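You operate a simulated robot arm through the tools that you are given. There is no shell and no other tool. Be economical: measure what you need, move in short steps, check, and stop when the job is done.

The job below is to be done with a simulated robot arm. You get a single attempt, and the scene is never put back.

JOB
Home the trial machine, jog Y to the park label, switch off and drop in the shipping pin.

It is judged by the outcome, as a careful person would: the job done as asked, and still so three seconds after it is handed in. It fails if anything else is knocked over, pushed out of place, dropped, spilled or broken.

ROBOT AND FRAMES
A 7-joint arm with a two-finger parallel gripper on a trunk, on a base that drives. Base frame: it is fixed to the floor where the robot stands at the start and does not move with it; the origin is under the middle of the robot, x ahead of it, y to its left, z up; the surface under the hand at the start is at about z = 0.71. Units: m, degrees, N and s.
With the tool pointing down near the work surface it reaches from about 0.44 to 0.9 m from the robot's upright axis, wherever it stands. Its first joint turns from -17.0 to 126.0 degrees. Places, roughly: beam carriage of the trial machine [1.1, -0.1, 1.1]; home button of the trial machine [0.5, -0.2, 0.7]; lock block of the trial machine [0.8, 0, 0.7]; plate of the trial machine [0.8, -0.1, 0.7]; power switch of the trial machine [0.5, -0.3, 0.6]; trial machine [0.8, -0.1, 0.7]. Payload 1.57 kg.
The tool frame sits at the grasp point between the pads (the TCP): z along the fingers, y along the line on which they close. The tips reach 0.03 m beyond it. The gripper opens to 0.08 m. The fingers are 0.017 m wide and 0.012 m thick; the gripper's body (0.04 by 0.082 m) begins 0.08 m behind the TCP.
Orientation is that of the tool frame in the base frame, as [roll, pitch, yaw] about the fixed x, y, z axes, in that order (R = Rz(yaw) Ry(pitch) Rx(roll)). With the fingers straight down and closing along the base's y, the tool's x points along the base's -x, its y along +y and its z along -z.

CONTROLS
- The arm moves only by the tool step_arm. Its argument "plan" is a list that holds one entry, the list of rows, each a list of 7 numbers: the shift along the tool's x, y, z in units of 40 mm (1.0 is 40 mm), then the turn, a rotation vector about the tool's x, y, z in units of 8 degrees (1.0 is 8 degrees), then the gripper command, from -1 (fully open) to 1 (shut), values between in proportion. In form: [[[tx, ty, tz, rx, ry, rz, gripper], ...]]. A call has 1 to 10 rows; each row shifts and turns the commanded pose from where the row before left it, along the tool's axes as they then stand. A call with a number of a shift or a turn outside -1 to 1 is refused whole. Each row takes 0.2 s and may step no farther than 0.05 m and 8.6 degrees from the row before; otherwise, or with a gripper value out of range, the whole call is refused. A pose out of reach is approached as far as the arm can. The call stops where the force on the tool passes 40 N (or 10 N more than at its start, if that is more) or the arm is blocked; 0.2 s more then pass. The fingers move at their own pace (about 0.045 m/s each) and stop on an object; they squeeze with about 34 N. The grip force told is the motor's: it shows also when the fingers shut on nothing. Time passes only in rows, and 0.2 s behind the last, so rows that do not move let the fingers close. The reply holds the time, the measured pose of the TCP, the force on the tool along the base axes, the opening and the grip force, in the units named above and with some noise, with the torque about the TCP (base axes, N m) and any sound that the robot's microphone picked up.
- Cameras (640 x 400 px; columns grow to the right, rows downward): "scene" is now at [0.0088, -0.2279, 1.2024]; the picture's right is [0.05, -1.00, 0.00], its down [-0.54, -0.03, -0.84] and it looks along [0.84, 0.04, -0.54] (base axes); focal length 251 px, centre (320, 200). "wrist" rides on the gripper at [0.072, -0.007, -0.122] in the tool frame; the picture's right is [0.09, 1.00, 0.00], its down [-0.84, 0.08, -0.54] and it looks along [-0.54, 0.05, 0.84] (tool axes); focal length 238 px, centre (320, 200). There is no depth. A picture from a camera that has moved, and an enlarged one, comes with that camera's place and axes in the base frame and with its lens.
- get_image(camera): a new picture of that camera. It takes no simulated time.
- lift_body(by): slides the trunk up (or, below 0, down) by that many m; the arm and the scene camera ride with it, the base frame stays. It gives what a move gives, with no picture.
- roll_base(legs): drives the robot by 1 to 6 legs, each [ahead, left, turn to the left] in m, m and degrees, along the robot's own axes; the way and the turn of a leg run together, so that a leg with both is an arc; at most 1.5 m and 180 degrees a leg. The arm and the cameras ride along, it lands a little off, and it stops where it bumps. It gives what a move gives.
- head_to(pan, tilt): turns the head with the scene camera to pan (to the left, within 109 degrees either way) and tilt (down, from -29 to 69), counted from straight ahead of the robot. It gives what a move gives.
- close_up(camera, box): a new picture of the part [left, top, right, bottom] of that camera's present view, enlarged. It takes no simulated time.
- finish_job(): hands the job in; it is judged then, once.

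Go step by step. Nothing tells you exact positions but the pictures and the camera data: compare them with the known pose of the tool, close in by small moves and look again before you grip or let go. The budget is 120 turns and 90 pictures, counting those below and the enlarged ones. Unless the task says otherwise, let go and move clear before handing in, and close with one line.

The tools are called after "Emit:" as name(argument=value, ...) on one line, values as JSON. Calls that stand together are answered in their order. step_arm: Moves the arm, as the interface text tells. Its arguments: {"type":"object","properties":{"plan":{"type":"array"}},"required":["plan"]} The other tools are called the same way: lift_body (by) slides the trunk up or down; roll_base (legs) drives the base; head_to (pan, tilt) turns the head that bears the scene camera; get_image (camera) takes a picture; close_up (camera, box) takes an enlarged picture of a part of a camera's view; finish_job () hands the job in.

At the start:

```text
time_s: 0.0
tcp_pos: [0.5121, 0.0381, 1.1009]
orientation: [179.9, 0.1, 179.9]
contact_force: [0.2, -0.2, 0.3]
moment: [0.01, -0.01, 0.04]
gripper_width: 0.0801
grip_force: 0.0
trunk travel left (down, up): [-0.575, 0.215]
robot x, y, heading: [-0.0003, -0.0039, 0.1]
head pan, tilt: [3.1, 32.6]
```

scene: 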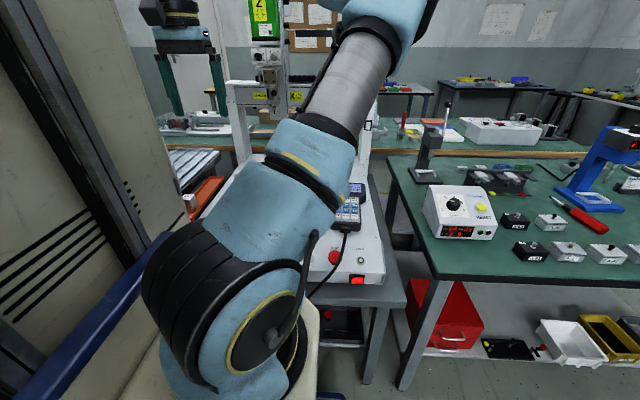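
wrist: 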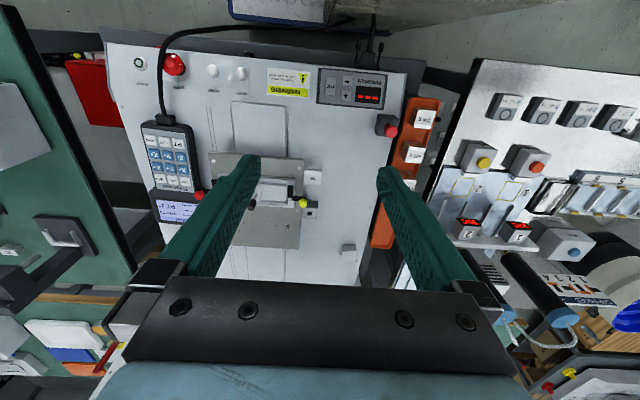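

The wrist view shows the machine from above: a pendant with keys, a red e-stop, a home button and a plate with a lock block. I'll enlarge these parts to read the labels.

Emit:
close_up(camera="wrist", box=[100, 30, 260, 130])

Emit:
close_up(camera="wrist", box=[250, 30, 450, 155])

Emit:
close_up(camera="wrist", box=[130, 110, 250, 230])

Emit:
close_up(camera="wrist", box=[200, 140, 400, 265])

Emit:
close_up(camera="scene", box=[220, 0, 400, 112])

Emit:
close_up(camera="scene", box=[300, 170, 420, 300])

```text
4.00 times, centred on (180, 80) of wrist
camera zoom: at [0.4391, 0.0324, 1.2219], right [-0.09, 1.0, 0.0], down [0.84, 0.08, 0.54], along [0.54, 0.05, -0.84], focal length 953 px, centre (880, 680)
```

zoom: 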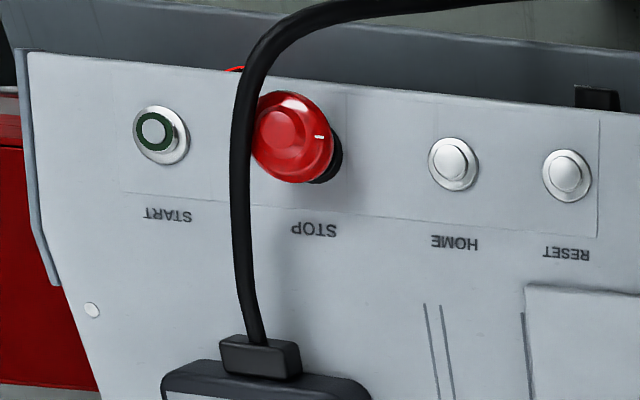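

```text
3.20 times, centred on (350, 92) of wrist
camera zoom: at [0.4391, 0.0324, 1.2219], right [-0.09, 1.0, 0.0], down [0.84, 0.08, 0.54], along [0.54, 0.05, -0.84], focal length 763 px, centre (224, 544)
```

zoom: 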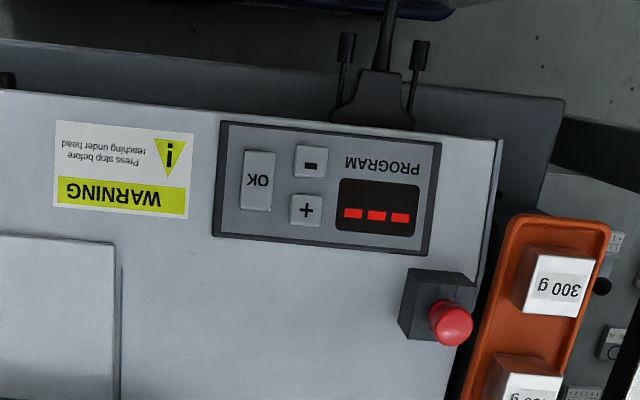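

```text
3.33 times, centred on (190, 170) of wrist
camera zoom: at [0.4391, 0.0324, 1.2219], right [-0.09, 1.0, 0.0], down [0.84, 0.08, 0.54], along [0.54, 0.05, -0.84], focal length 794 px, centre (753, 300)
```

zoom: 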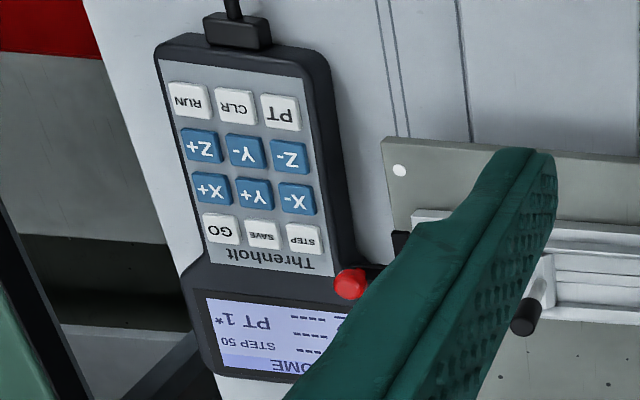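

```text
3.20 times, centred on (300, 202) of wrist
camera zoom: at [0.4391, 0.0324, 1.2219], right [-0.09, 1.0, 0.0], down [0.84, 0.08, 0.54], along [0.54, 0.05, -0.84], focal length 763 px, centre (384, 192)
```

zoom: 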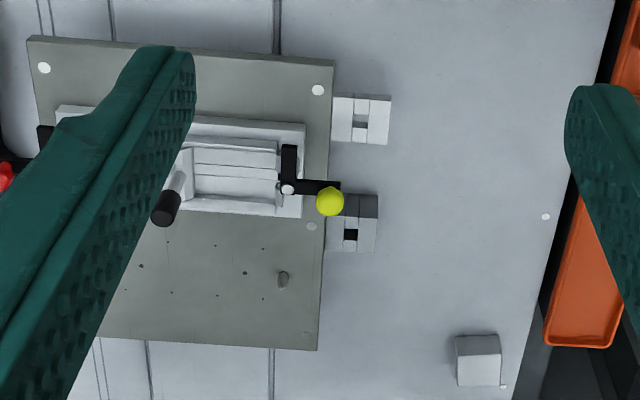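

```text
3.56 times, centred on (310, 56) of scene
camera zoom: at [0.0088, -0.2279, 1.2024], right [0.05, -1.0, 0.0], down [-0.54, -0.03, -0.84], along [0.84, 0.04, -0.54], focal length 891 px, centre (356, 712)
```

zoom: 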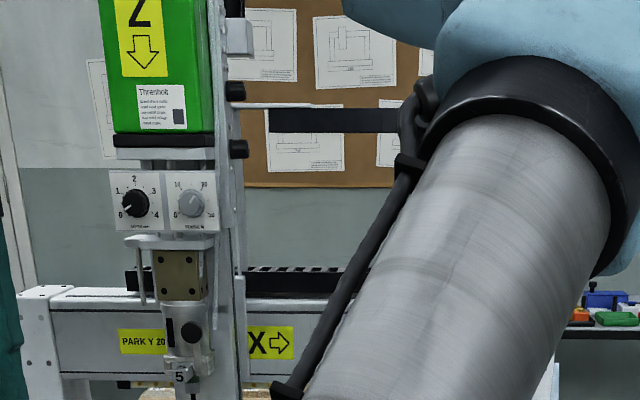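

```text
3.08 times, centred on (360, 235) of scene
camera zoom: at [0.0088, -0.2279, 1.2024], right [0.05, -1.0, 0.0], down [-0.54, -0.03, -0.84], along [0.84, 0.04, -0.54], focal length 771 px, centre (197, 92)
```

zoom: 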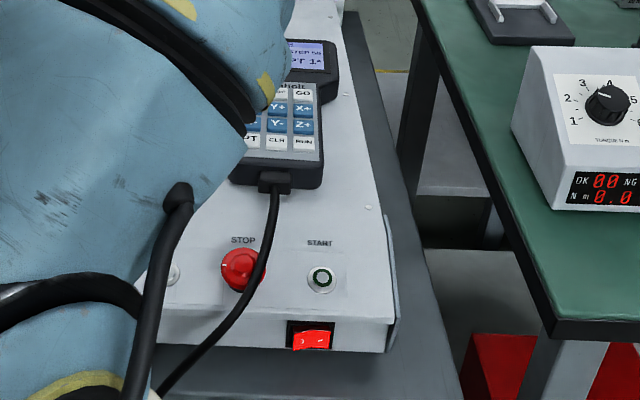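

The controls are START, STOP, HOME and RESET, with a lit rocker switch, a pendant with Y+/Y-/STEP keys, and a red-knobbed pin in a black block. Next I'll read the park label, the display and the lock blocks closely.

Emit:
close_up(camera="scene", box=[245, 85, 285, 110])

Emit:
close_up(camera="wrist", box=[290, 160, 350, 225])

Emit:
close_up(camera="scene", box=[330, 175, 380, 210])

Emit:
close_up(camera="wrist", box=[360, 100, 420, 150])

```text
16.00 times, centred on (265, 98) of scene
camera zoom: at [0.0088, -0.2279, 1.2024], right [0.05, -1.0, 0.0], down [-0.54, -0.03, -0.84], along [0.84, 0.04, -0.54], focal length 4010 px, centre (1200, 1840)
```

zoom: 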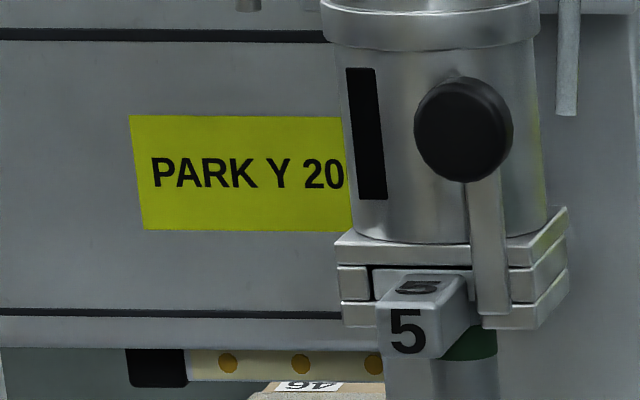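

```text
6.15 times, centred on (320, 192) of wrist
camera zoom: at [0.4391, 0.0324, 1.2219], right [-0.09, 1.0, 0.0], down [0.84, 0.08, 0.54], along [0.54, 0.05, -0.84], focal length 1467 px, centre (320, 246)
```

zoom: 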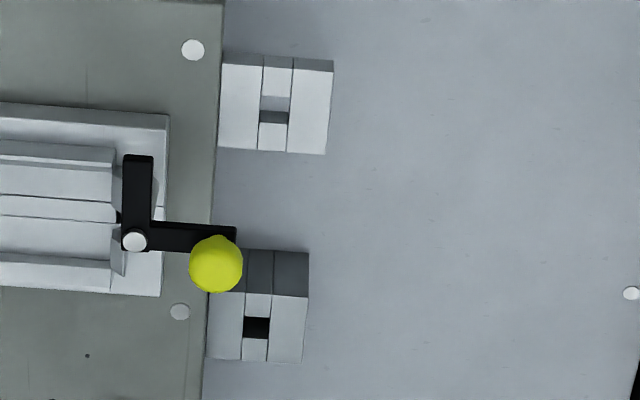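

```text
11.43 times, centred on (355, 192) of scene
camera zoom: at [0.0088, -0.2279, 1.2024], right [0.05, -1.0, 0.0], down [-0.54, -0.03, -0.84], along [0.84, 0.04, -0.54], focal length 2864 px, centre (-80, 286)
```

zoom: 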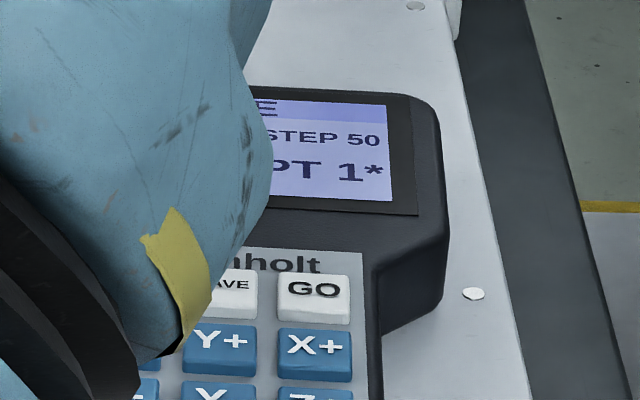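

```text
8.00 times, centred on (390, 125) of wrist
camera zoom: at [0.4391, 0.0324, 1.2219], right [-0.09, 1.0, 0.0], down [0.84, 0.08, 0.54], along [0.54, 0.05, -0.84], focal length 1907 px, centre (-240, 800)
```

zoom: 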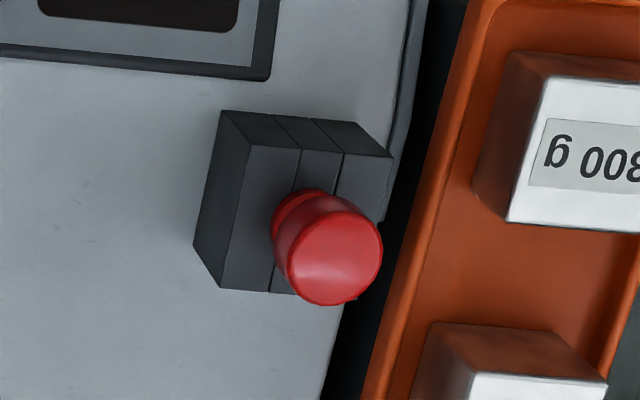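

The park label starts with "PARK Y 20", but the head may be hiding another digit. Joint 1 limits me at HOME (about [0.494, -0.163]), so I'd rather drive to the right; first I'll check the floor there.

Emit:
head_to(pan=-60, tilt=50)

Emit:
get_image(camera="scene")

```text
time_s: 1.3
tcp_pos: [0.5119, 0.039, 1.1017]
orientation: [-180.0, 0.0, 179.9]
contact_force: [-0.1, -0.3, 0.8]
moment: [0.01, 0.01, 0.0]
gripper_width: 0.0798
grip_force: 0.0
trunk travel left (down, up): [-0.575, 0.215]
robot x, y, heading: [0.0006, 0.001, 0.1]
head pan, tilt: [-60.0, 50.0]
```

```text
77 pictures are left
camera scene: at [-0.0418, -0.2994, 1.1771], right [-0.87, -0.5, 0.0], down [-0.38, 0.66, -0.64], along [0.32, -0.56, -0.77], focal length 251 px, centre (320, 200)
```

scene: 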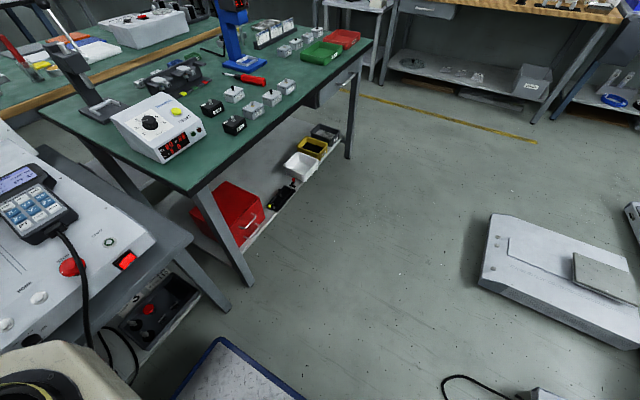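

The floor on the right is free, so I'll drive right about 0.24 m and back slightly.

Emit:
roll_base(legs=[[-0.04, 0, 0], [0, -0.24, 0]])

Emit:
head_to(pan=10, tilt=35)

Emit:
get_image(camera="scene")

Emit:
get_image(camera="wrist")

```text
time_s: 3.6
tcp_pos: [0.4711, -0.2015, 1.101]
orientation: [179.9, 0.0, 180.0]
contact_force: [-0.1, 0.2, -0.2]
moment: [0.01, -0.02, 0.04]
gripper_width: 0.08
grip_force: 0.1
trunk travel left (down, up): [-0.575, 0.215]
robot x, y, heading: [-0.0395, -0.2432, 0.2]
head pan, tilt: [-60.0, 50.0]
```

```text
time_s: 5.0
tcp_pos: [0.4713, -0.2024, 1.1008]
orientation: [-180.0, 0.0, -180.0]
contact_force: [0.3, -0.3, 0.6]
moment: [0.01, 0.01, -0.01]
gripper_width: 0.0799
grip_force: 0.1
trunk travel left (down, up): [-0.575, 0.215]
robot x, y, heading: [-0.0358, -0.2427, -0.3]
head pan, tilt: [10.0, 35.0]
```

```text
76 pictures are left
camera scene: at [-0.0332, -0.4583, 1.1988], right [0.17, -0.98, 0.0], down [-0.56, -0.1, -0.82], along [0.81, 0.14, -0.57], focal length 251 px, centre (320, 200)
```

scene: 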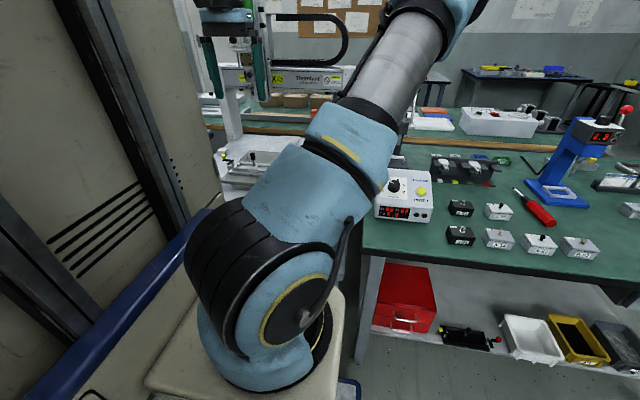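

```text
75 pictures are left
camera wrist: at [0.3993, -0.2081, 1.2219], right [-0.09, 1.0, 0.0], down [0.84, 0.08, 0.54], along [0.54, 0.05, -0.84], focal length 238 px, centre (320, 200)
```

wrist: 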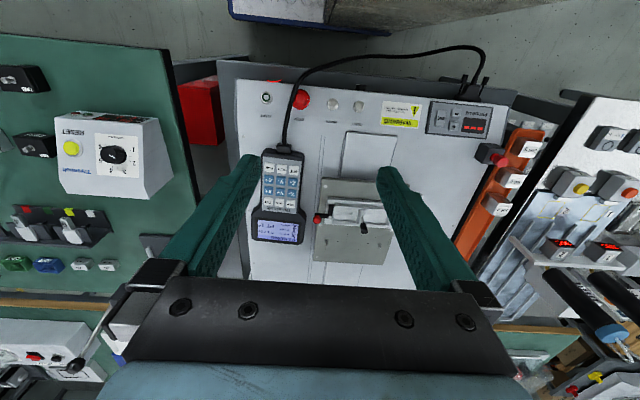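

The wrist camera now sees all the controls. I'll enlarge the panel and the pendant to triangulate them against the first view.

Emit:
close_up(camera="wrist", box=[250, 80, 378, 160])

Emit:
close_up(camera="wrist", box=[230, 145, 390, 265])

```text
5.00 times, centred on (314, 120) of wrist
camera zoom: at [0.3993, -0.2081, 1.2219], right [-0.09, 1.0, 0.0], down [0.84, 0.08, 0.54], along [0.54, 0.05, -0.84], focal length 1192 px, centre (350, 600)
```

zoom: 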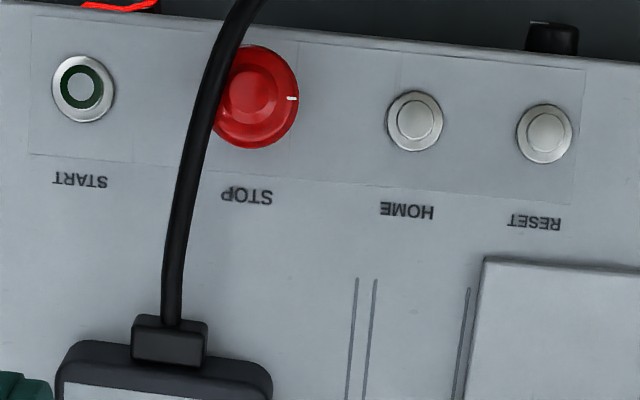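

```text
3.33 times, centred on (310, 205) of wrist
camera zoom: at [0.3993, -0.2081, 1.2219], right [-0.09, 1.0, 0.0], down [0.84, 0.08, 0.54], along [0.54, 0.05, -0.84], focal length 794 px, centre (353, 183)
```

zoom: 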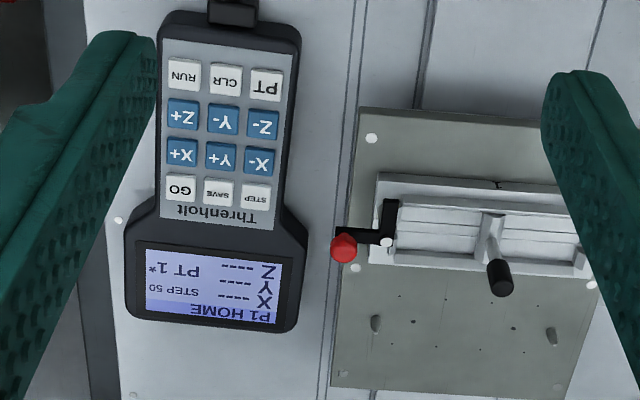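

HOME triangulates to about [0.496, -0.172, 0.697] and Y+ to about [0.692, -0.274, 0.746]. I'll close the fingers and come down over HOME.

Emit:
step_arm(plan=[[[-0.62, 0.76, 0, 0, 0, 0, 1], [0, 0, 1, 0, 0, 0, 1], [0, 0, 1, 0, 0, 0, 1], [0, 0, 1, 0, 0, 0, 1], [0, 0, 1, 0, 0, 0, 1], [0, 0, 1, 0, 0, 0, 1], [0, 0, 1, 0, 0, 0, 1], [0, 0, 1, 0, 0, 0, 1], [0, 0, 0.8, 0, 0, 0, 1]]])

Emit:
get_image(camera="wrist")

```text
time_s: 7.0
tcp_pos: [0.4963, -0.1739, 0.7872]
orientation: [179.9, 0.1, -180.0]
contact_force: [-1.0, 0.2, -0.3]
moment: [0.01, -0.03, -0.01]
gripper_width: 0.0
grip_force: 21.5
trunk travel left (down, up): [-0.575, 0.215]
robot x, y, heading: [-0.0427, -0.2409, -0.1]
head pan, tilt: [10.0, 35.0]
```

```text
72 pictures are left
camera wrist: at [0.4233, -0.1796, 0.9082], right [-0.09, 1.0, 0.0], down [0.84, 0.08, 0.54], along [0.54, 0.05, -0.84], focal length 238 px, centre (320, 200)
```

wrist: 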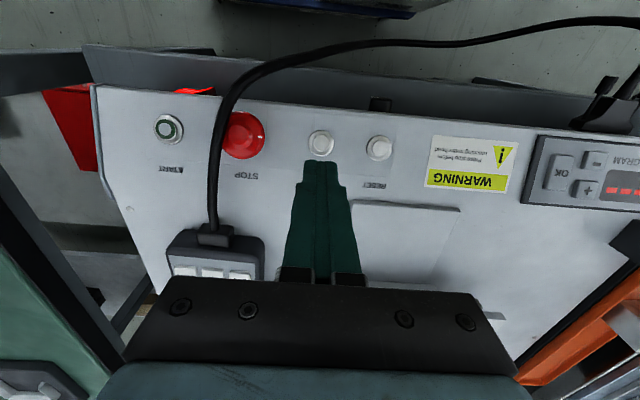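

The fingertips are right over HOME, so I'll press.

Emit:
step_arm(plan=[[[0, 0, 1, 0, 0, 0, 1], [0, 0, 0.3, 0, 0, 0, 1], [0, 0, 0.1, 0, 0, 0, 1], [0, 0, 0.1, 0, 0, 0, 1], [0, 0, 0, 0, 0, 0, 1]]])

Emit:
close_up(camera="wrist", box=[100, 80, 420, 280])

```text
time_s: 8.2
tcp_pos: [0.4965, -0.1717, 0.7292]
orientation: [-180.0, 0.2, -180.0]
contact_force: [-0.6, -0.2, 3.1]
moment: [-0.03, -0.04, -0.02]
gripper_width: 0.0
grip_force: 21.3
trunk travel left (down, up): [-0.575, 0.215]
robot x, y, heading: [-0.041, -0.2366, 0.3]
head pan, tilt: [10.0, 35.0]
heard: click
```

```text
2.00 times, centred on (260, 180) of wrist
camera zoom: at [0.424, -0.1792, 0.8497], right [-0.09, 1.0, 0.0], down [0.84, 0.08, 0.54], along [0.54, 0.05, -0.84], focal length 477 px, centre (440, 240)
```

zoom: 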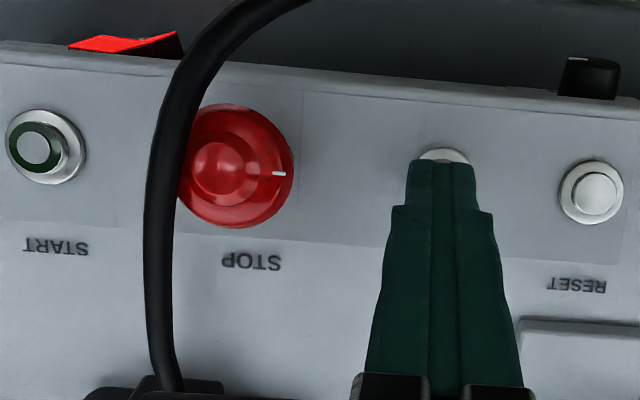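

It clicked. I'll lift and back off to see whether it is homing.

Emit:
step_arm(plan=[[[0, 0, -1, 0, 0, 0, 1], [0, 0, -1, 0, 0, 0, 1], [0, 0, -1, 0, 0, 0, 1], [0, 0, -1, 0, 0, 0, 1], [0, 0, -1, 0, 0, 0, 1], [0, 0, -1, 0, 0, 0, 1], [0, 0, -1, 0, 0, 0, 1], [0, 0, -1, 0, 0, 0, 1]]])

Emit:
get_image(camera="wrist")

Emit:
close_up(camera="scene", box=[180, 0, 420, 200])

```text
time_s: 10.0
tcp_pos: [0.494, -0.1728, 1.0508]
orientation: [180.0, -0.1, -179.9]
contact_force: [-0.2, -0.6, -0.5]
moment: [-0.03, 0.0, 0.0]
gripper_width: 0.0002
grip_force: 21.0
trunk travel left (down, up): [-0.575, 0.215]
robot x, y, heading: [-0.0382, -0.246, 0.2]
head pan, tilt: [10.0, 35.0]
```

```text
70 pictures are left
camera wrist: at [0.4227, -0.1787, 1.1711], right [-0.09, 1.0, 0.0], down [0.84, 0.08, 0.54], along [0.54, 0.05, -0.84], focal length 238 px, centre (320, 200)
```

wrist: 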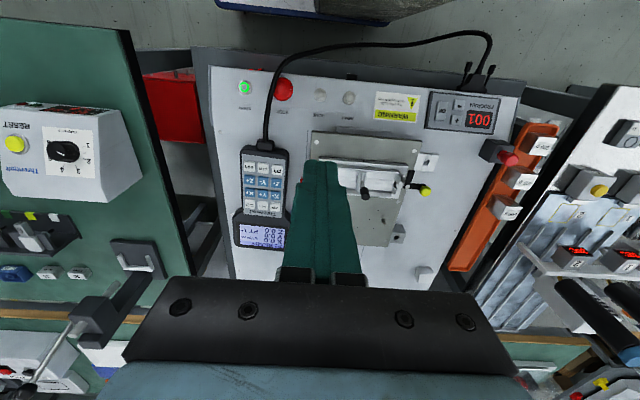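

```text
2.00 times, centred on (300, 100) of scene
camera zoom: at [-0.0331, -0.4583, 1.1987], right [0.17, -0.98, 0.0], down [-0.56, -0.1, -0.82], along [0.81, 0.14, -0.57], focal length 501 px, centre (360, 400)
```

zoom: 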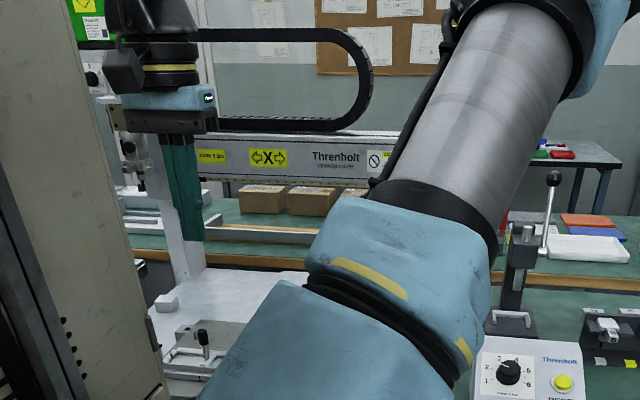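

Homing worked: the START ring is green, the program shows 001, and the plate and head moved. I'll read the label, the display and the lock blocks.

Emit:
close_up(camera="scene", box=[265, 65, 330, 95])

Emit:
close_up(camera="wrist", box=[225, 140, 305, 260])

Emit:
close_up(camera="wrist", box=[370, 130, 450, 250])

```text
9.85 times, centred on (298, 80) of scene
camera zoom: at [-0.0331, -0.4583, 1.1987], right [0.17, -0.98, 0.0], down [-0.56, -0.1, -0.82], along [0.81, 0.14, -0.57], focal length 2468 px, centre (542, 1382)
```

zoom: 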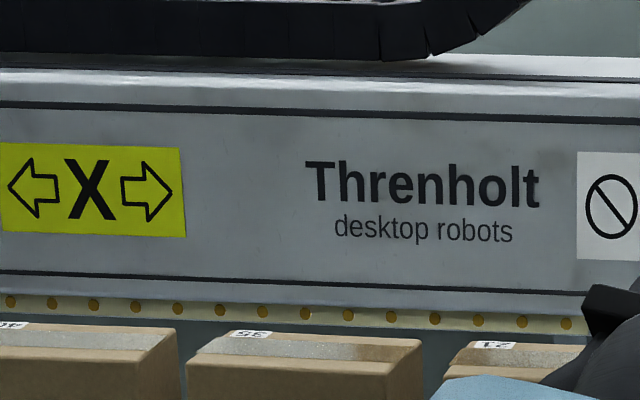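

```text
3.33 times, centred on (265, 200) of wrist
camera zoom: at [0.4227, -0.1787, 1.1711], right [-0.09, 1.0, 0.0], down [0.84, 0.08, 0.54], along [0.54, 0.05, -0.84], focal length 794 px, centre (503, 200)
```

zoom: 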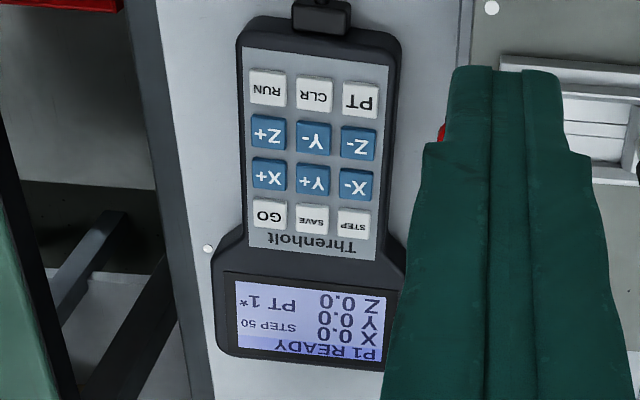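

```text
3.33 times, centred on (410, 190) of wrist
camera zoom: at [0.4227, -0.1787, 1.1711], right [-0.09, 1.0, 0.0], down [0.84, 0.08, 0.54], along [0.54, 0.05, -0.84], focal length 794 px, centre (20, 233)
```

zoom: 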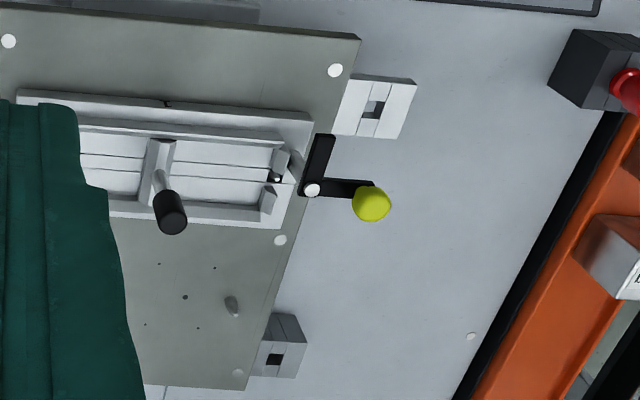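

Emit:
close_up(camera="scene", box=[225, 65, 275, 95])

```text
12.80 times, centred on (250, 80) of scene
camera zoom: at [-0.0331, -0.4583, 1.1987], right [0.17, -0.98, 0.0], down [-0.56, -0.1, -0.82], along [0.81, 0.14, -0.57], focal length 3208 px, centre (1216, 1736)
```

zoom: 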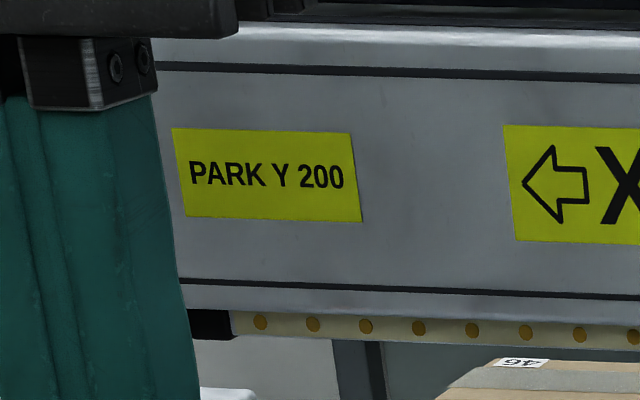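

The label reads PARK Y 200. The display shows READY, Y 0.0, STEP 50, so it needs four Y+ presses. I'll move over Y+.

Emit:
step_arm(plan=[[[-1, -0.5, 0, 0, 0, 0, 1], [-1, -0.5, 0, 0, 0, 0, 1], [-1, -0.5, 0.4, 0, 0, 0, 1], [-1, -0.5, 0.4, 0, 0, 0, 1], [-0.93, -0.53, 0.4, 0, 0, 0, 1], [0, 0, 1, 0, 0, 0, 1], [0, 0, 1, 0, 0, 0, 1], [0, 0, 1, 0, 0, 0, 1], [0, 0, 1, 0, 0, 0, 1], [0, 0, 0.7, 0, 0, 0, 1]]])

Emit:
get_image(camera="wrist")

```text
time_s: 12.2
tcp_pos: [0.6939, -0.273, 0.8156]
orientation: [179.9, 0.1, -179.9]
contact_force: [-0.8, -0.2, 0.3]
moment: [-0.01, -0.03, 0.0]
gripper_width: 0.0002
grip_force: 20.9
trunk travel left (down, up): [-0.575, 0.215]
robot x, y, heading: [-0.038, -0.241, 0.1]
head pan, tilt: [10.0, 35.0]
```

```text
64 pictures are left
camera wrist: at [0.6215, -0.2797, 0.9355], right [-0.09, 1.0, 0.0], down [0.84, 0.08, 0.54], along [0.54, 0.05, -0.84], focal length 238 px, centre (320, 200)
```

wrist: 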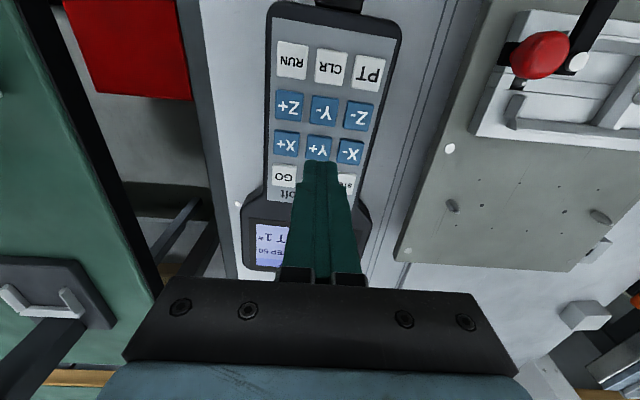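

The tips line up with Y+. I'll press in small increments until it clicks.

Emit:
step_arm(plan=[[[0.05, 0, 0.8, 0, 0, 0, 1], [0, 0, 0.1, 0, 0, 0, 1], [0, 0, 0.08, 0, 0, 0, 1], [0, 0, 0.05, 0, 0, 0, 1], [0, 0, 0, 0, 0, 0, 1]]])

Emit:
get_image(camera="wrist")

```text
time_s: 13.4
tcp_pos: [0.6919, -0.274, 0.7743]
orientation: [-179.9, 0.1, 179.8]
contact_force: [1.7, -4.9, 8.3]
moment: [-0.09, -0.02, -0.02]
gripper_width: 0.0003
grip_force: 21.0
trunk travel left (down, up): [-0.575, 0.215]
robot x, y, heading: [-0.0416, -0.2359, -0.3]
head pan, tilt: [10.0, 35.0]
heard: click
```

```text
63 pictures are left
camera wrist: at [0.6189, -0.279, 0.8936], right [-0.09, 1.0, 0.0], down [0.84, 0.08, 0.54], along [0.54, 0.05, -0.84], focal length 238 px, centre (320, 200)
```

wrist: 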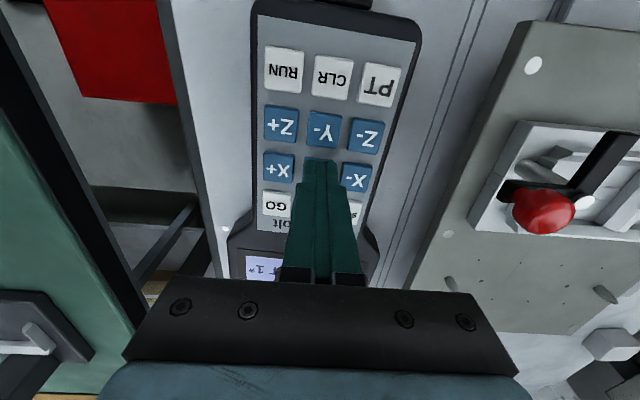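

It clicked and the plate moved away from the robot. I'll release and check the display before pressing again.

Emit:
step_arm(plan=[[[0, 0, -1, 0, 0, 0, 1], [1, 0, -1, 0, 0, 0, 1], [1, 0, -1, 0, 0, 0, 1], [1, 0, 0, 0, 0, 0, 1]]])

Emit:
get_image(camera="wrist")

Emit:
close_up(camera="wrist", box=[200, 200, 330, 300])

```text
refused: row 2 steps farther than a row can; nothing moved
```

```text
62 pictures are left
camera wrist: at [0.6189, -0.279, 0.8936], right [-0.09, 1.0, 0.0], down [0.84, 0.08, 0.54], along [0.54, 0.05, -0.84], focal length 238 px, centre (320, 200)
```

wrist: 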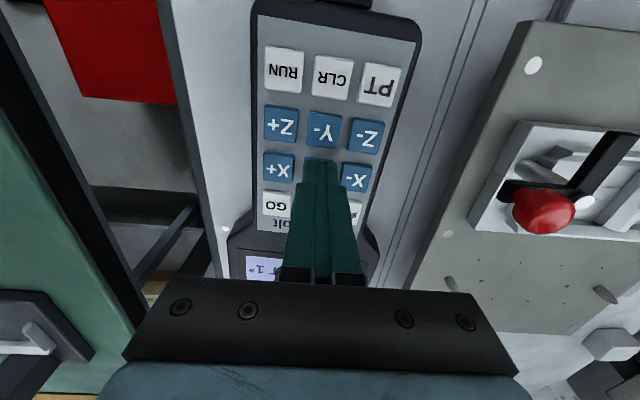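

```text
4.00 times, centred on (265, 250) of wrist
camera zoom: at [0.6189, -0.279, 0.8936], right [-0.09, 1.0, 0.0], down [0.84, 0.08, 0.54], along [0.54, 0.05, -0.84], focal length 953 px, centre (540, 0)
```

zoom: 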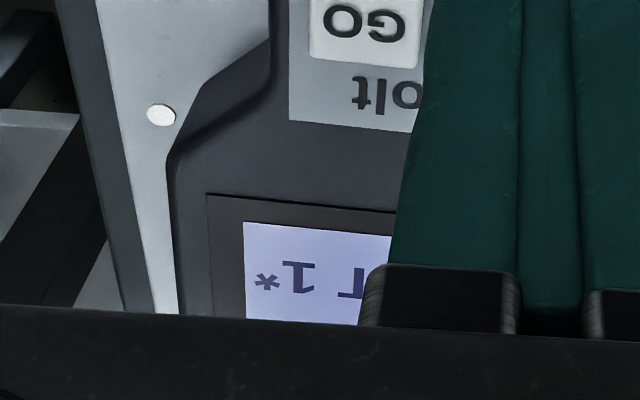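

The move was refused for step length. I'll lift straight up, then shift sideways to expose the display.

Emit:
step_arm(plan=[[[0, 0, -1, 0, 0, 0, 1], [0, 0, -1, 0, 0, 0, 1], [0, 0, -1, 0, 0, 0, 1], [0, 1, 0, 0, 0, 0, 1], [0, 1, 0, 0, 0, 0, 1]]])

Emit:
close_up(camera="wrist", box=[160, 130, 320, 260])

```text
time_s: 14.6
tcp_pos: [0.6909, -0.1947, 0.8926]
orientation: [179.9, 0.1, 179.9]
contact_force: [-0.1, 0.4, 0.0]
moment: [0.04, 0.02, 0.02]
gripper_width: 0.0001
grip_force: 21.6
trunk travel left (down, up): [-0.575, 0.215]
robot x, y, heading: [-0.0388, -0.239, 0.1]
head pan, tilt: [10.0, 35.0]
```

```text
3.08 times, centred on (240, 195) of wrist
camera zoom: at [0.6191, -0.2012, 1.0136], right [-0.09, 1.0, 0.0], down [0.84, 0.08, 0.54], along [0.54, 0.05, -0.84], focal length 733 px, centre (566, 215)
```

zoom: 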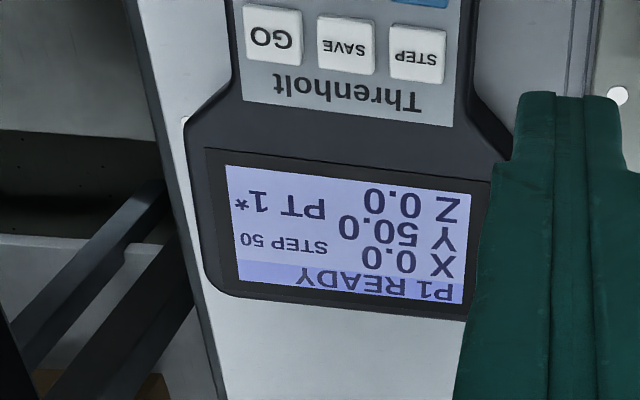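

The display shows Y 50.0. I'll press Y+ twice more, using the same press depth.

Emit:
step_arm(plan=[[[0, -1, 0, 0, 0, 0, 1], [0, -1, 0, 0, 0, 0, 1], [0, 0, 1, 0, 0, 0, 1], [0, 0, 1, 0, 0, 0, 1], [0, 0, 0.75, 0, 0, 0, 1], [0, 0, 0.25, 0, 0, 0, 1], [0, 0, 0, 0, 0, 0, 1], [0, 0, -0.5, 0, 0, 0, 1]]])

Emit:
step_arm(plan=[[[0, 0, 0.25, 0, 0, 0, 1], [0, 0, 0.25, 0, 0, 0, 1], [0, 0, 0, 0, 0, 0, 1], [0, 0, -1, 0, 0, 0, 1], [0, 0, -1, 0, 0, 0, 1], [0, 0, -1, 0, 0, 0, 1], [0, 1, 0, 0, 0, 0, 1], [0, 1, 0, 0, 0, 0, 1]]])

Emit:
get_image(camera="wrist")

Emit:
close_up(camera="wrist", box=[160, 130, 320, 260])

```text
time_s: 16.4
tcp_pos: [0.6915, -0.2712, 0.7915]
orientation: [179.9, 0.0, 180.0]
contact_force: [-0.8, -1.0, -0.4]
moment: [-0.01, -0.01, 0.05]
gripper_width: 0.0
grip_force: 21.5
trunk travel left (down, up): [-0.575, 0.215]
robot x, y, heading: [-0.0388, -0.2373, -0.1]
head pan, tilt: [10.0, 35.0]
heard: click
```

```text
time_s: 18.2
tcp_pos: [0.6925, -0.1949, 0.8936]
orientation: [179.9, 0.0, 179.9]
contact_force: [-0.1, 0.2, -0.5]
moment: [0.02, 0.01, -0.02]
gripper_width: 0.0001
grip_force: 21.5
trunk travel left (down, up): [-0.575, 0.215]
robot x, y, heading: [-0.0409, -0.2384, -0.2]
head pan, tilt: [10.0, 35.0]
heard: click
```

```text
59 pictures are left
camera wrist: at [0.6194, -0.2002, 1.0138], right [-0.09, 1.0, 0.0], down [0.84, 0.08, 0.54], along [0.54, 0.05, -0.84], focal length 238 px, centre (320, 200)
```

wrist: 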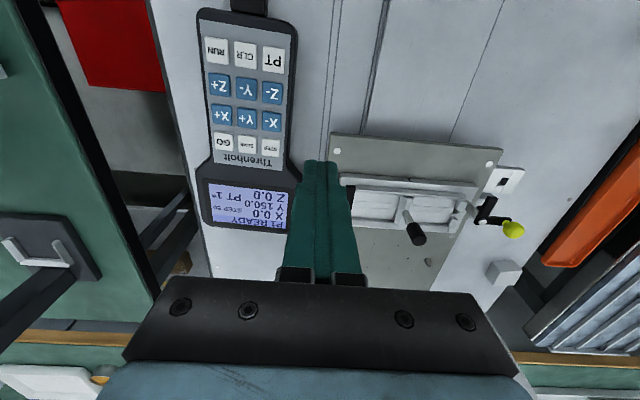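

```text
3.08 times, centred on (240, 195) of wrist
camera zoom: at [0.6194, -0.2002, 1.0138], right [-0.09, 1.0, 0.0], down [0.84, 0.08, 0.54], along [0.54, 0.05, -0.84], focal length 733 px, centre (566, 215)
```

zoom: 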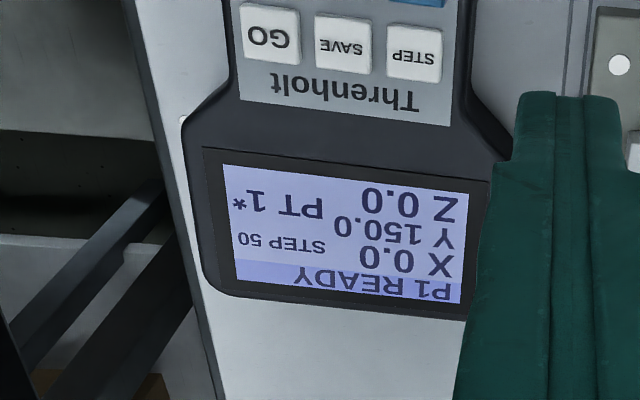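

The display shows Y 150.0, so one more press is needed.

Emit:
step_arm(plan=[[[0, -1, 0, 0, 0, 0, 1], [0, -1, 0, 0, 0, 0, 1], [0, 0, 1, 0, 0, 0, 1], [0, 0, 1, 0, 0, 0, 1], [0, 0, 0.75, 0, 0, 0, 1], [0, 0, 0.25, 0, 0, 0, 1], [0, 0, 0, 0, 0, 0, 1], [0, 0, -0.5, 0, 0, 0, 1]]])

Emit:
step_arm(plan=[[[0, 0, -0.5, 0, 0, 0, 1], [0, 0, -1, 0, 0, 0, 1], [0, 0, -1, 0, 0, 0, 1], [0, 1, -0.5, 0, 0, 0, 1], [0, 1, -0.5, 0, 0, 0, 1], [0, 1, -0.5, 0, 0, 0, 1], [0, 1, -0.5, 0, 0, 0, 1]]])

Emit:
get_image(camera="wrist")

```text
time_s: 20.0
tcp_pos: [0.6897, -0.2744, 0.7927]
orientation: [179.8, -0.1, 179.9]
contact_force: [1.3, -0.4, -0.3]
moment: [0.0, -0.03, 0.0]
gripper_width: 0.0003
grip_force: 20.9
trunk travel left (down, up): [-0.575, 0.215]
robot x, y, heading: [-0.0369, -0.2403, 0.0]
head pan, tilt: [10.0, 35.0]
heard: click
```

```text
time_s: 21.6
tcp_pos: [0.6949, -0.1129, 0.9704]
orientation: [179.9, 0.0, 179.8]
contact_force: [-0.1, -1.0, 0.3]
moment: [0.02, 0.02, -0.02]
gripper_width: 0.0
grip_force: 21.1
trunk travel left (down, up): [-0.575, 0.215]
robot x, y, heading: [-0.0395, -0.2362, -0.0]
head pan, tilt: [10.0, 35.0]
```

```text
57 pictures are left
camera wrist: at [0.6214, -0.1194, 1.0917], right [-0.09, 1.0, 0.0], down [0.84, 0.07, 0.54], along [0.54, 0.05, -0.84], focal length 238 px, centre (320, 200)
```

wrist: 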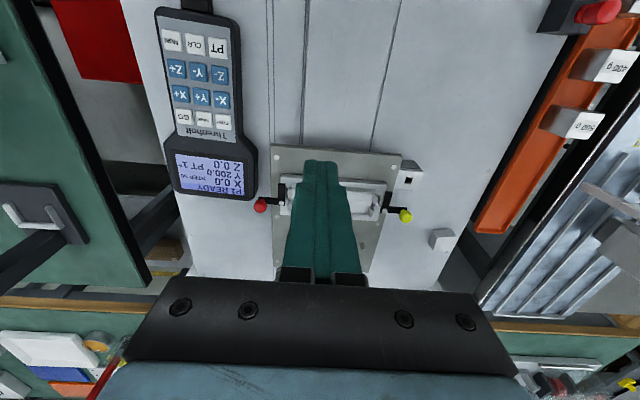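

The display shows Y 200.0. Next is the power switch on the front face, so I'll take the hand over it and drive back for a good view.

Emit:
step_arm(plan=[[[1, -0.7, 0, 0, 0, 0, 1], [1, -0.7, 0, 0, 0, 0, 1], [1, -0.7, 0, 0, 0, 0, 1], [1, -0.7, 0, 0, 0, 0, 1], [0.8, -0.7, 0, 0, 0, 0, 1]]])

Emit:
roll_base(legs=[[-0.25, 0, 0]])

Emit:
get_image(camera="wrist")

Emit:
get_image(camera="scene")

```text
time_s: 22.8
tcp_pos: [0.4976, -0.252, 0.9701]
orientation: [-180.0, 0.0, -179.9]
contact_force: [-0.1, -0.2, -0.3]
moment: [-0.03, -0.02, 0.0]
gripper_width: 0.0
grip_force: 20.6
trunk travel left (down, up): [-0.575, 0.215]
robot x, y, heading: [-0.0416, -0.2442, 0.3]
head pan, tilt: [10.0, 35.0]
```

```text
time_s: 24.1
tcp_pos: [0.3772, -0.2522, 0.97]
orientation: [179.9, 0.1, 179.9]
contact_force: [-0.5, 0.2, -0.2]
moment: [0.01, 0.01, -0.02]
gripper_width: 0.0001
grip_force: 21.3
trunk travel left (down, up): [-0.575, 0.215]
robot x, y, heading: [-0.1657, -0.2414, 0.2]
head pan, tilt: [10.0, 35.0]
stopped in leg 1: the robot was blocked; the commanded pose is now the measured one
```

```text
56 pictures are left
camera wrist: at [0.3047, -0.2593, 1.0904], right [-0.09, 1.0, 0.0], down [0.84, 0.07, 0.54], along [0.54, 0.05, -0.84], focal length 238 px, centre (320, 200)
```

wrist: 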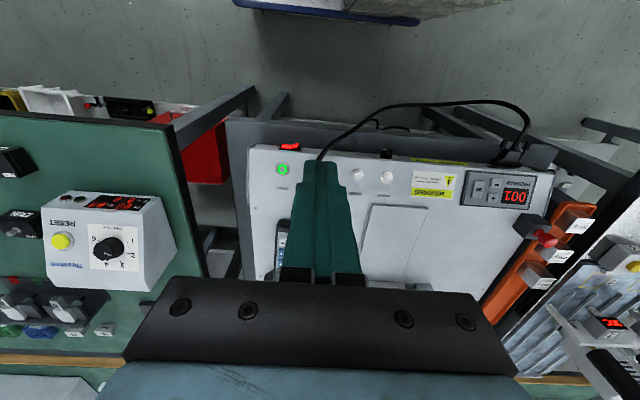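

```text
55 pictures are left
camera scene: at [-0.1547, -0.4584, 1.1988], right [0.17, -0.98, 0.0], down [-0.56, -0.1, -0.82], along [0.81, 0.14, -0.57], focal length 251 px, centre (320, 200)
```

scene: 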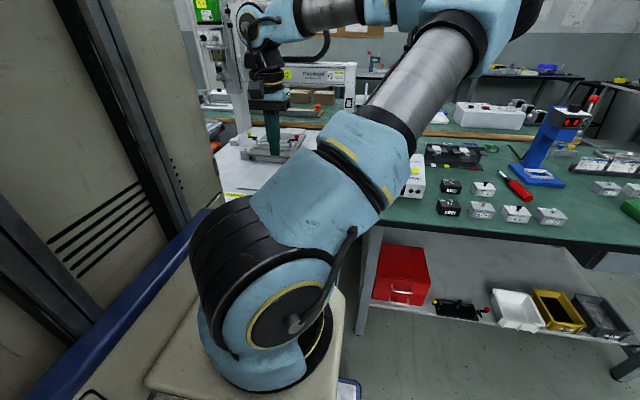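

It bumped something behind me. I'll come forward slightly, look back to check it, and also zoom in on the switch.

Emit:
roll_base(legs=[[0.03, 0, 0]])

Emit:
head_to(pan=-109, tilt=50)

Emit:
get_image(camera="scene")

Emit:
close_up(camera="wrist", box=[250, 110, 340, 190])

```text
time_s: 24.9
tcp_pos: [0.4076, -0.2524, 0.9695]
orientation: [179.9, 0.0, 179.9]
contact_force: [-0.4, -0.9, -0.9]
moment: [0.03, 0.02, 0.04]
gripper_width: 0.0003
grip_force: 21.2
trunk travel left (down, up): [-0.575, 0.215]
robot x, y, heading: [-0.1319, -0.2393, -0.2]
head pan, tilt: [10.0, 35.0]
```

```text
time_s: 26.9
tcp_pos: [0.4071, -0.2545, 0.9695]
orientation: [180.0, 0.0, 179.9]
contact_force: [0.3, 0.1, 0.0]
moment: [-0.03, 0.0, 0.0]
gripper_width: 0.0
grip_force: 21.9
trunk travel left (down, up): [-0.575, 0.215]
robot x, y, heading: [-0.1348, -0.2426, -0.2]
head pan, tilt: [-108.9, 50.0]
```

```text
54 pictures are left
camera scene: at [-0.2369, -0.5465, 1.1771], right [-0.95, 0.32, 0.0], down [0.25, 0.72, -0.64], along [-0.21, -0.61, -0.77], focal length 251 px, centre (320, 200)
```

scene: 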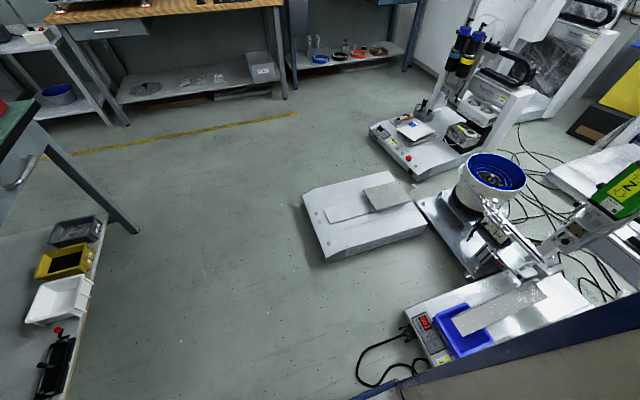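

```text
5.00 times, centred on (295, 150) of wrist
camera zoom: at [0.3342, -0.2595, 1.0905], right [-0.09, 1.0, 0.0], down [0.84, 0.07, 0.54], along [0.54, 0.05, -0.84], focal length 1192 px, centre (445, 450)
```

zoom: 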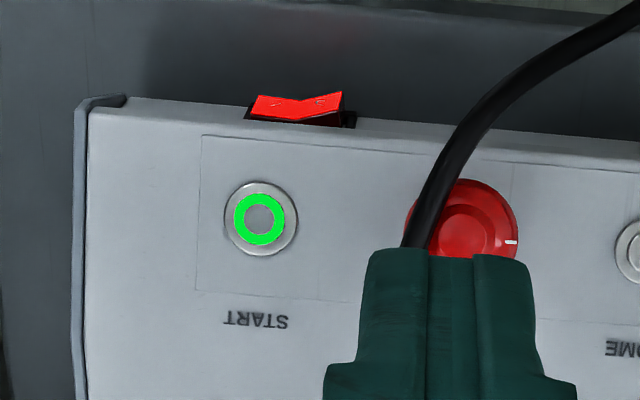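

Nothing behind looks disturbed. The rocker's +y end sticks out, with the switch centre at about [0.46, -0.301, 0.663]. I'll turn the tool 90° so it is slim along y, then press with the side of the tips.

Emit:
step_arm(plan=[[[0, 0, 0, 0, 0, -1, 1], [0, 0, 0, 0, 0, -1, 1], [0, 0, 0, 0, 0, -1, 1], [0, 0, 0, 0, 0, -1, 1], [0, 0, 0, 0, 0, -1, 1], [0, 0, 0, 0, 0, -1, 1], [0, 0, 0, 0, 0, -1, 1], [0, 0, 0, 0, 0, -1, 1], [0, 0, 0, 0, 0, -1, 1], [0, 0, 0, 0, 0, -1, 1]]])

Emit:
step_arm(plan=[[[0, 0, 0, 0, 0, -1, 1], [0, 0, 0, 0, 0, -0.25, 1]]])

```text
time_s: 29.1
tcp_pos: [0.4053, -0.253, 0.9706]
orientation: [-179.9, 0.1, -100.1]
contact_force: [-1.4, -1.7, 1.4]
moment: [0.01, -0.07, 0.01]
gripper_width: 0.0002
grip_force: 21.1
trunk travel left (down, up): [-0.575, 0.215]
robot x, y, heading: [-0.1305, -0.2369, 0.1]
head pan, tilt: [-108.9, 50.0]
```

```text
time_s: 29.7
tcp_pos: [0.3836, -0.2413, 0.9676]
orientation: [-179.9, 0.1, -90.4]
contact_force: [-0.8, 0.0, 0.1]
moment: [0.0, 0.0, -0.01]
gripper_width: 0.0001
grip_force: 21.0
out of reach, approached as far as the arm can: row 1, 2
trunk travel left (down, up): [-0.575, 0.215]
robot x, y, heading: [-0.1351, -0.2439, -0.0]
head pan, tilt: [-108.9, 50.0]
```

Emit:
step_arm(plan=[[[0.9, 0, 0.3, 0, 0, 0, 1], [0, 0, 1, 0, 0, 0, 1], [0, 0, 1, 0, 0, 0, 1], [0, 0, 1, 0, 0, 0, 1]]])

Emit:
get_image(camera="wrist")

```text
time_s: 30.7
tcp_pos: [0.3539, -0.2715, 0.8493]
orientation: [-179.9, 0.0, -90.4]
contact_force: [0.3, -0.7, 0.7]
moment: [0.02, 0.01, -0.03]
gripper_width: 0.0001
grip_force: 21.1
out of reach, approached as far as the arm can: row 1, 3, 4
trunk travel left (down, up): [-0.575, 0.215]
robot x, y, heading: [-0.1335, -0.2415, -0.3]
head pan, tilt: [-108.9, 50.0]
```

```text
52 pictures are left
camera wrist: at [0.3593, -0.3432, 0.9695], right [-1.0, -0.09, 0.0], down [-0.07, 0.84, 0.54], along [-0.05, 0.54, -0.84], focal length 238 px, centre (320, 200)
```

wrist: 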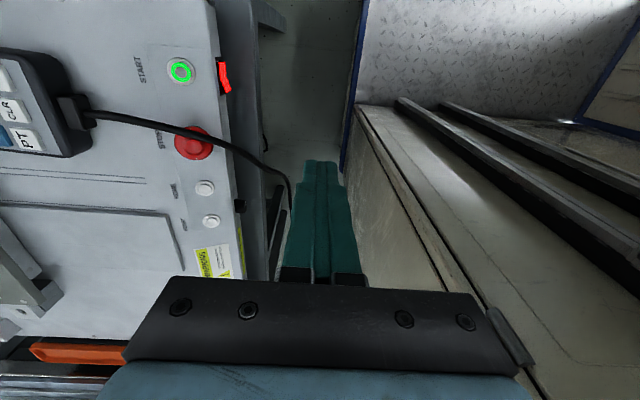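

The wrist orientation runs into the joint limits here. I'll raise the hand and drive further right so the switch lies to the arm's left.

Emit:
step_arm(plan=[[[0, 0, -1, 0, 0, 0, 1], [0, 0, -1, 0, 0, 0, 1]]])

Emit:
roll_base(legs=[[0, -0.16, 0]])

Emit:
step_arm(plan=[[[-0.8, 0, 0, 0, 0, 0, 1], [-0.8, -0.5, 0, 0, 0, 0, 1], [-0.8, -0.5, 0, 0, 0, 0, 1]]])

```text
time_s: 31.3
tcp_pos: [0.3545, -0.2709, 0.9273]
orientation: [-180.0, 0.1, -90.2]
contact_force: [-0.1, -1.0, 0.7]
moment: [-0.01, 0.04, -0.01]
gripper_width: 0.0
grip_force: 21.4
trunk travel left (down, up): [-0.575, 0.215]
robot x, y, heading: [-0.1292, -0.2428, 0.1]
head pan, tilt: [-108.9, 50.0]
```

```text
time_s: 32.7
tcp_pos: [0.3542, -0.4273, 0.9272]
orientation: [180.0, 0.1, -89.9]
contact_force: [-0.4, 0.7, 0.4]
moment: [0.01, -0.01, -0.01]
gripper_width: 0.0001
grip_force: 21.1
trunk travel left (down, up): [-0.575, 0.215]
robot x, y, heading: [-0.1294, -0.4006, 0.2]
head pan, tilt: [-108.9, 50.0]
```

```text
time_s: 33.5
tcp_pos: [0.3936, -0.3322, 0.9273]
orientation: [-179.9, 0.1, -89.8]
contact_force: [-0.8, 0.3, -0.4]
moment: [0.01, 0.0, -0.01]
gripper_width: 0.0
grip_force: 21.7
trunk travel left (down, up): [-0.575, 0.215]
robot x, y, heading: [-0.1331, -0.4006, 0.4]
head pan, tilt: [-108.9, 50.0]
```

Emit:
step_arm(plan=[[[-0.6, -0.25, 0, 0, 0, 0, 1], [-0.5, -0.1, 0, 0, 0, 0, 1], [0, 0, 1, 0, 0, 0, 1], [0, 0, 1, 0, 0, 0, 1], [0, 0, 1, 0, 0, 0, 1]]])

Emit:
get_image(camera="wrist")

Emit:
close_up(camera="wrist", box=[220, 60, 380, 190])

```text
time_s: 34.7
tcp_pos: [0.4071, -0.2871, 0.8072]
orientation: [-179.9, 0.1, -89.7]
contact_force: [0.6, -0.4, -0.4]
moment: [-0.02, -0.03, 0.01]
gripper_width: 0.0
grip_force: 21.6
trunk travel left (down, up): [-0.575, 0.215]
robot x, y, heading: [-0.1324, -0.4006, 0.3]
head pan, tilt: [-108.9, 50.0]
```

```text
51 pictures are left
camera wrist: at [0.4122, -0.3577, 0.9279], right [-1.0, -0.09, 0.0], down [-0.08, 0.84, 0.54], along [-0.05, 0.54, -0.84], focal length 238 px, centre (320, 200)
```

wrist: 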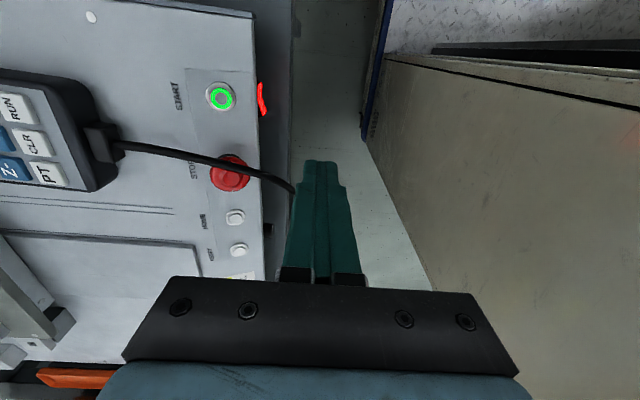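

```text
3.08 times, centred on (300, 125) of wrist
camera zoom: at [0.4122, -0.3577, 0.9279], right [-1.0, -0.09, 0.0], down [-0.08, 0.84, 0.54], along [-0.05, 0.54, -0.84], focal length 733 px, centre (382, 431)
```

zoom: 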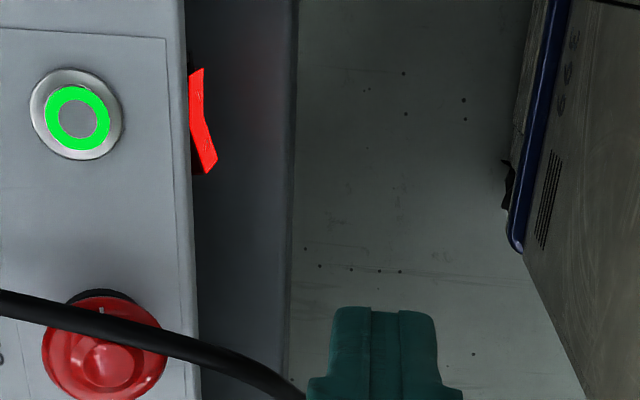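

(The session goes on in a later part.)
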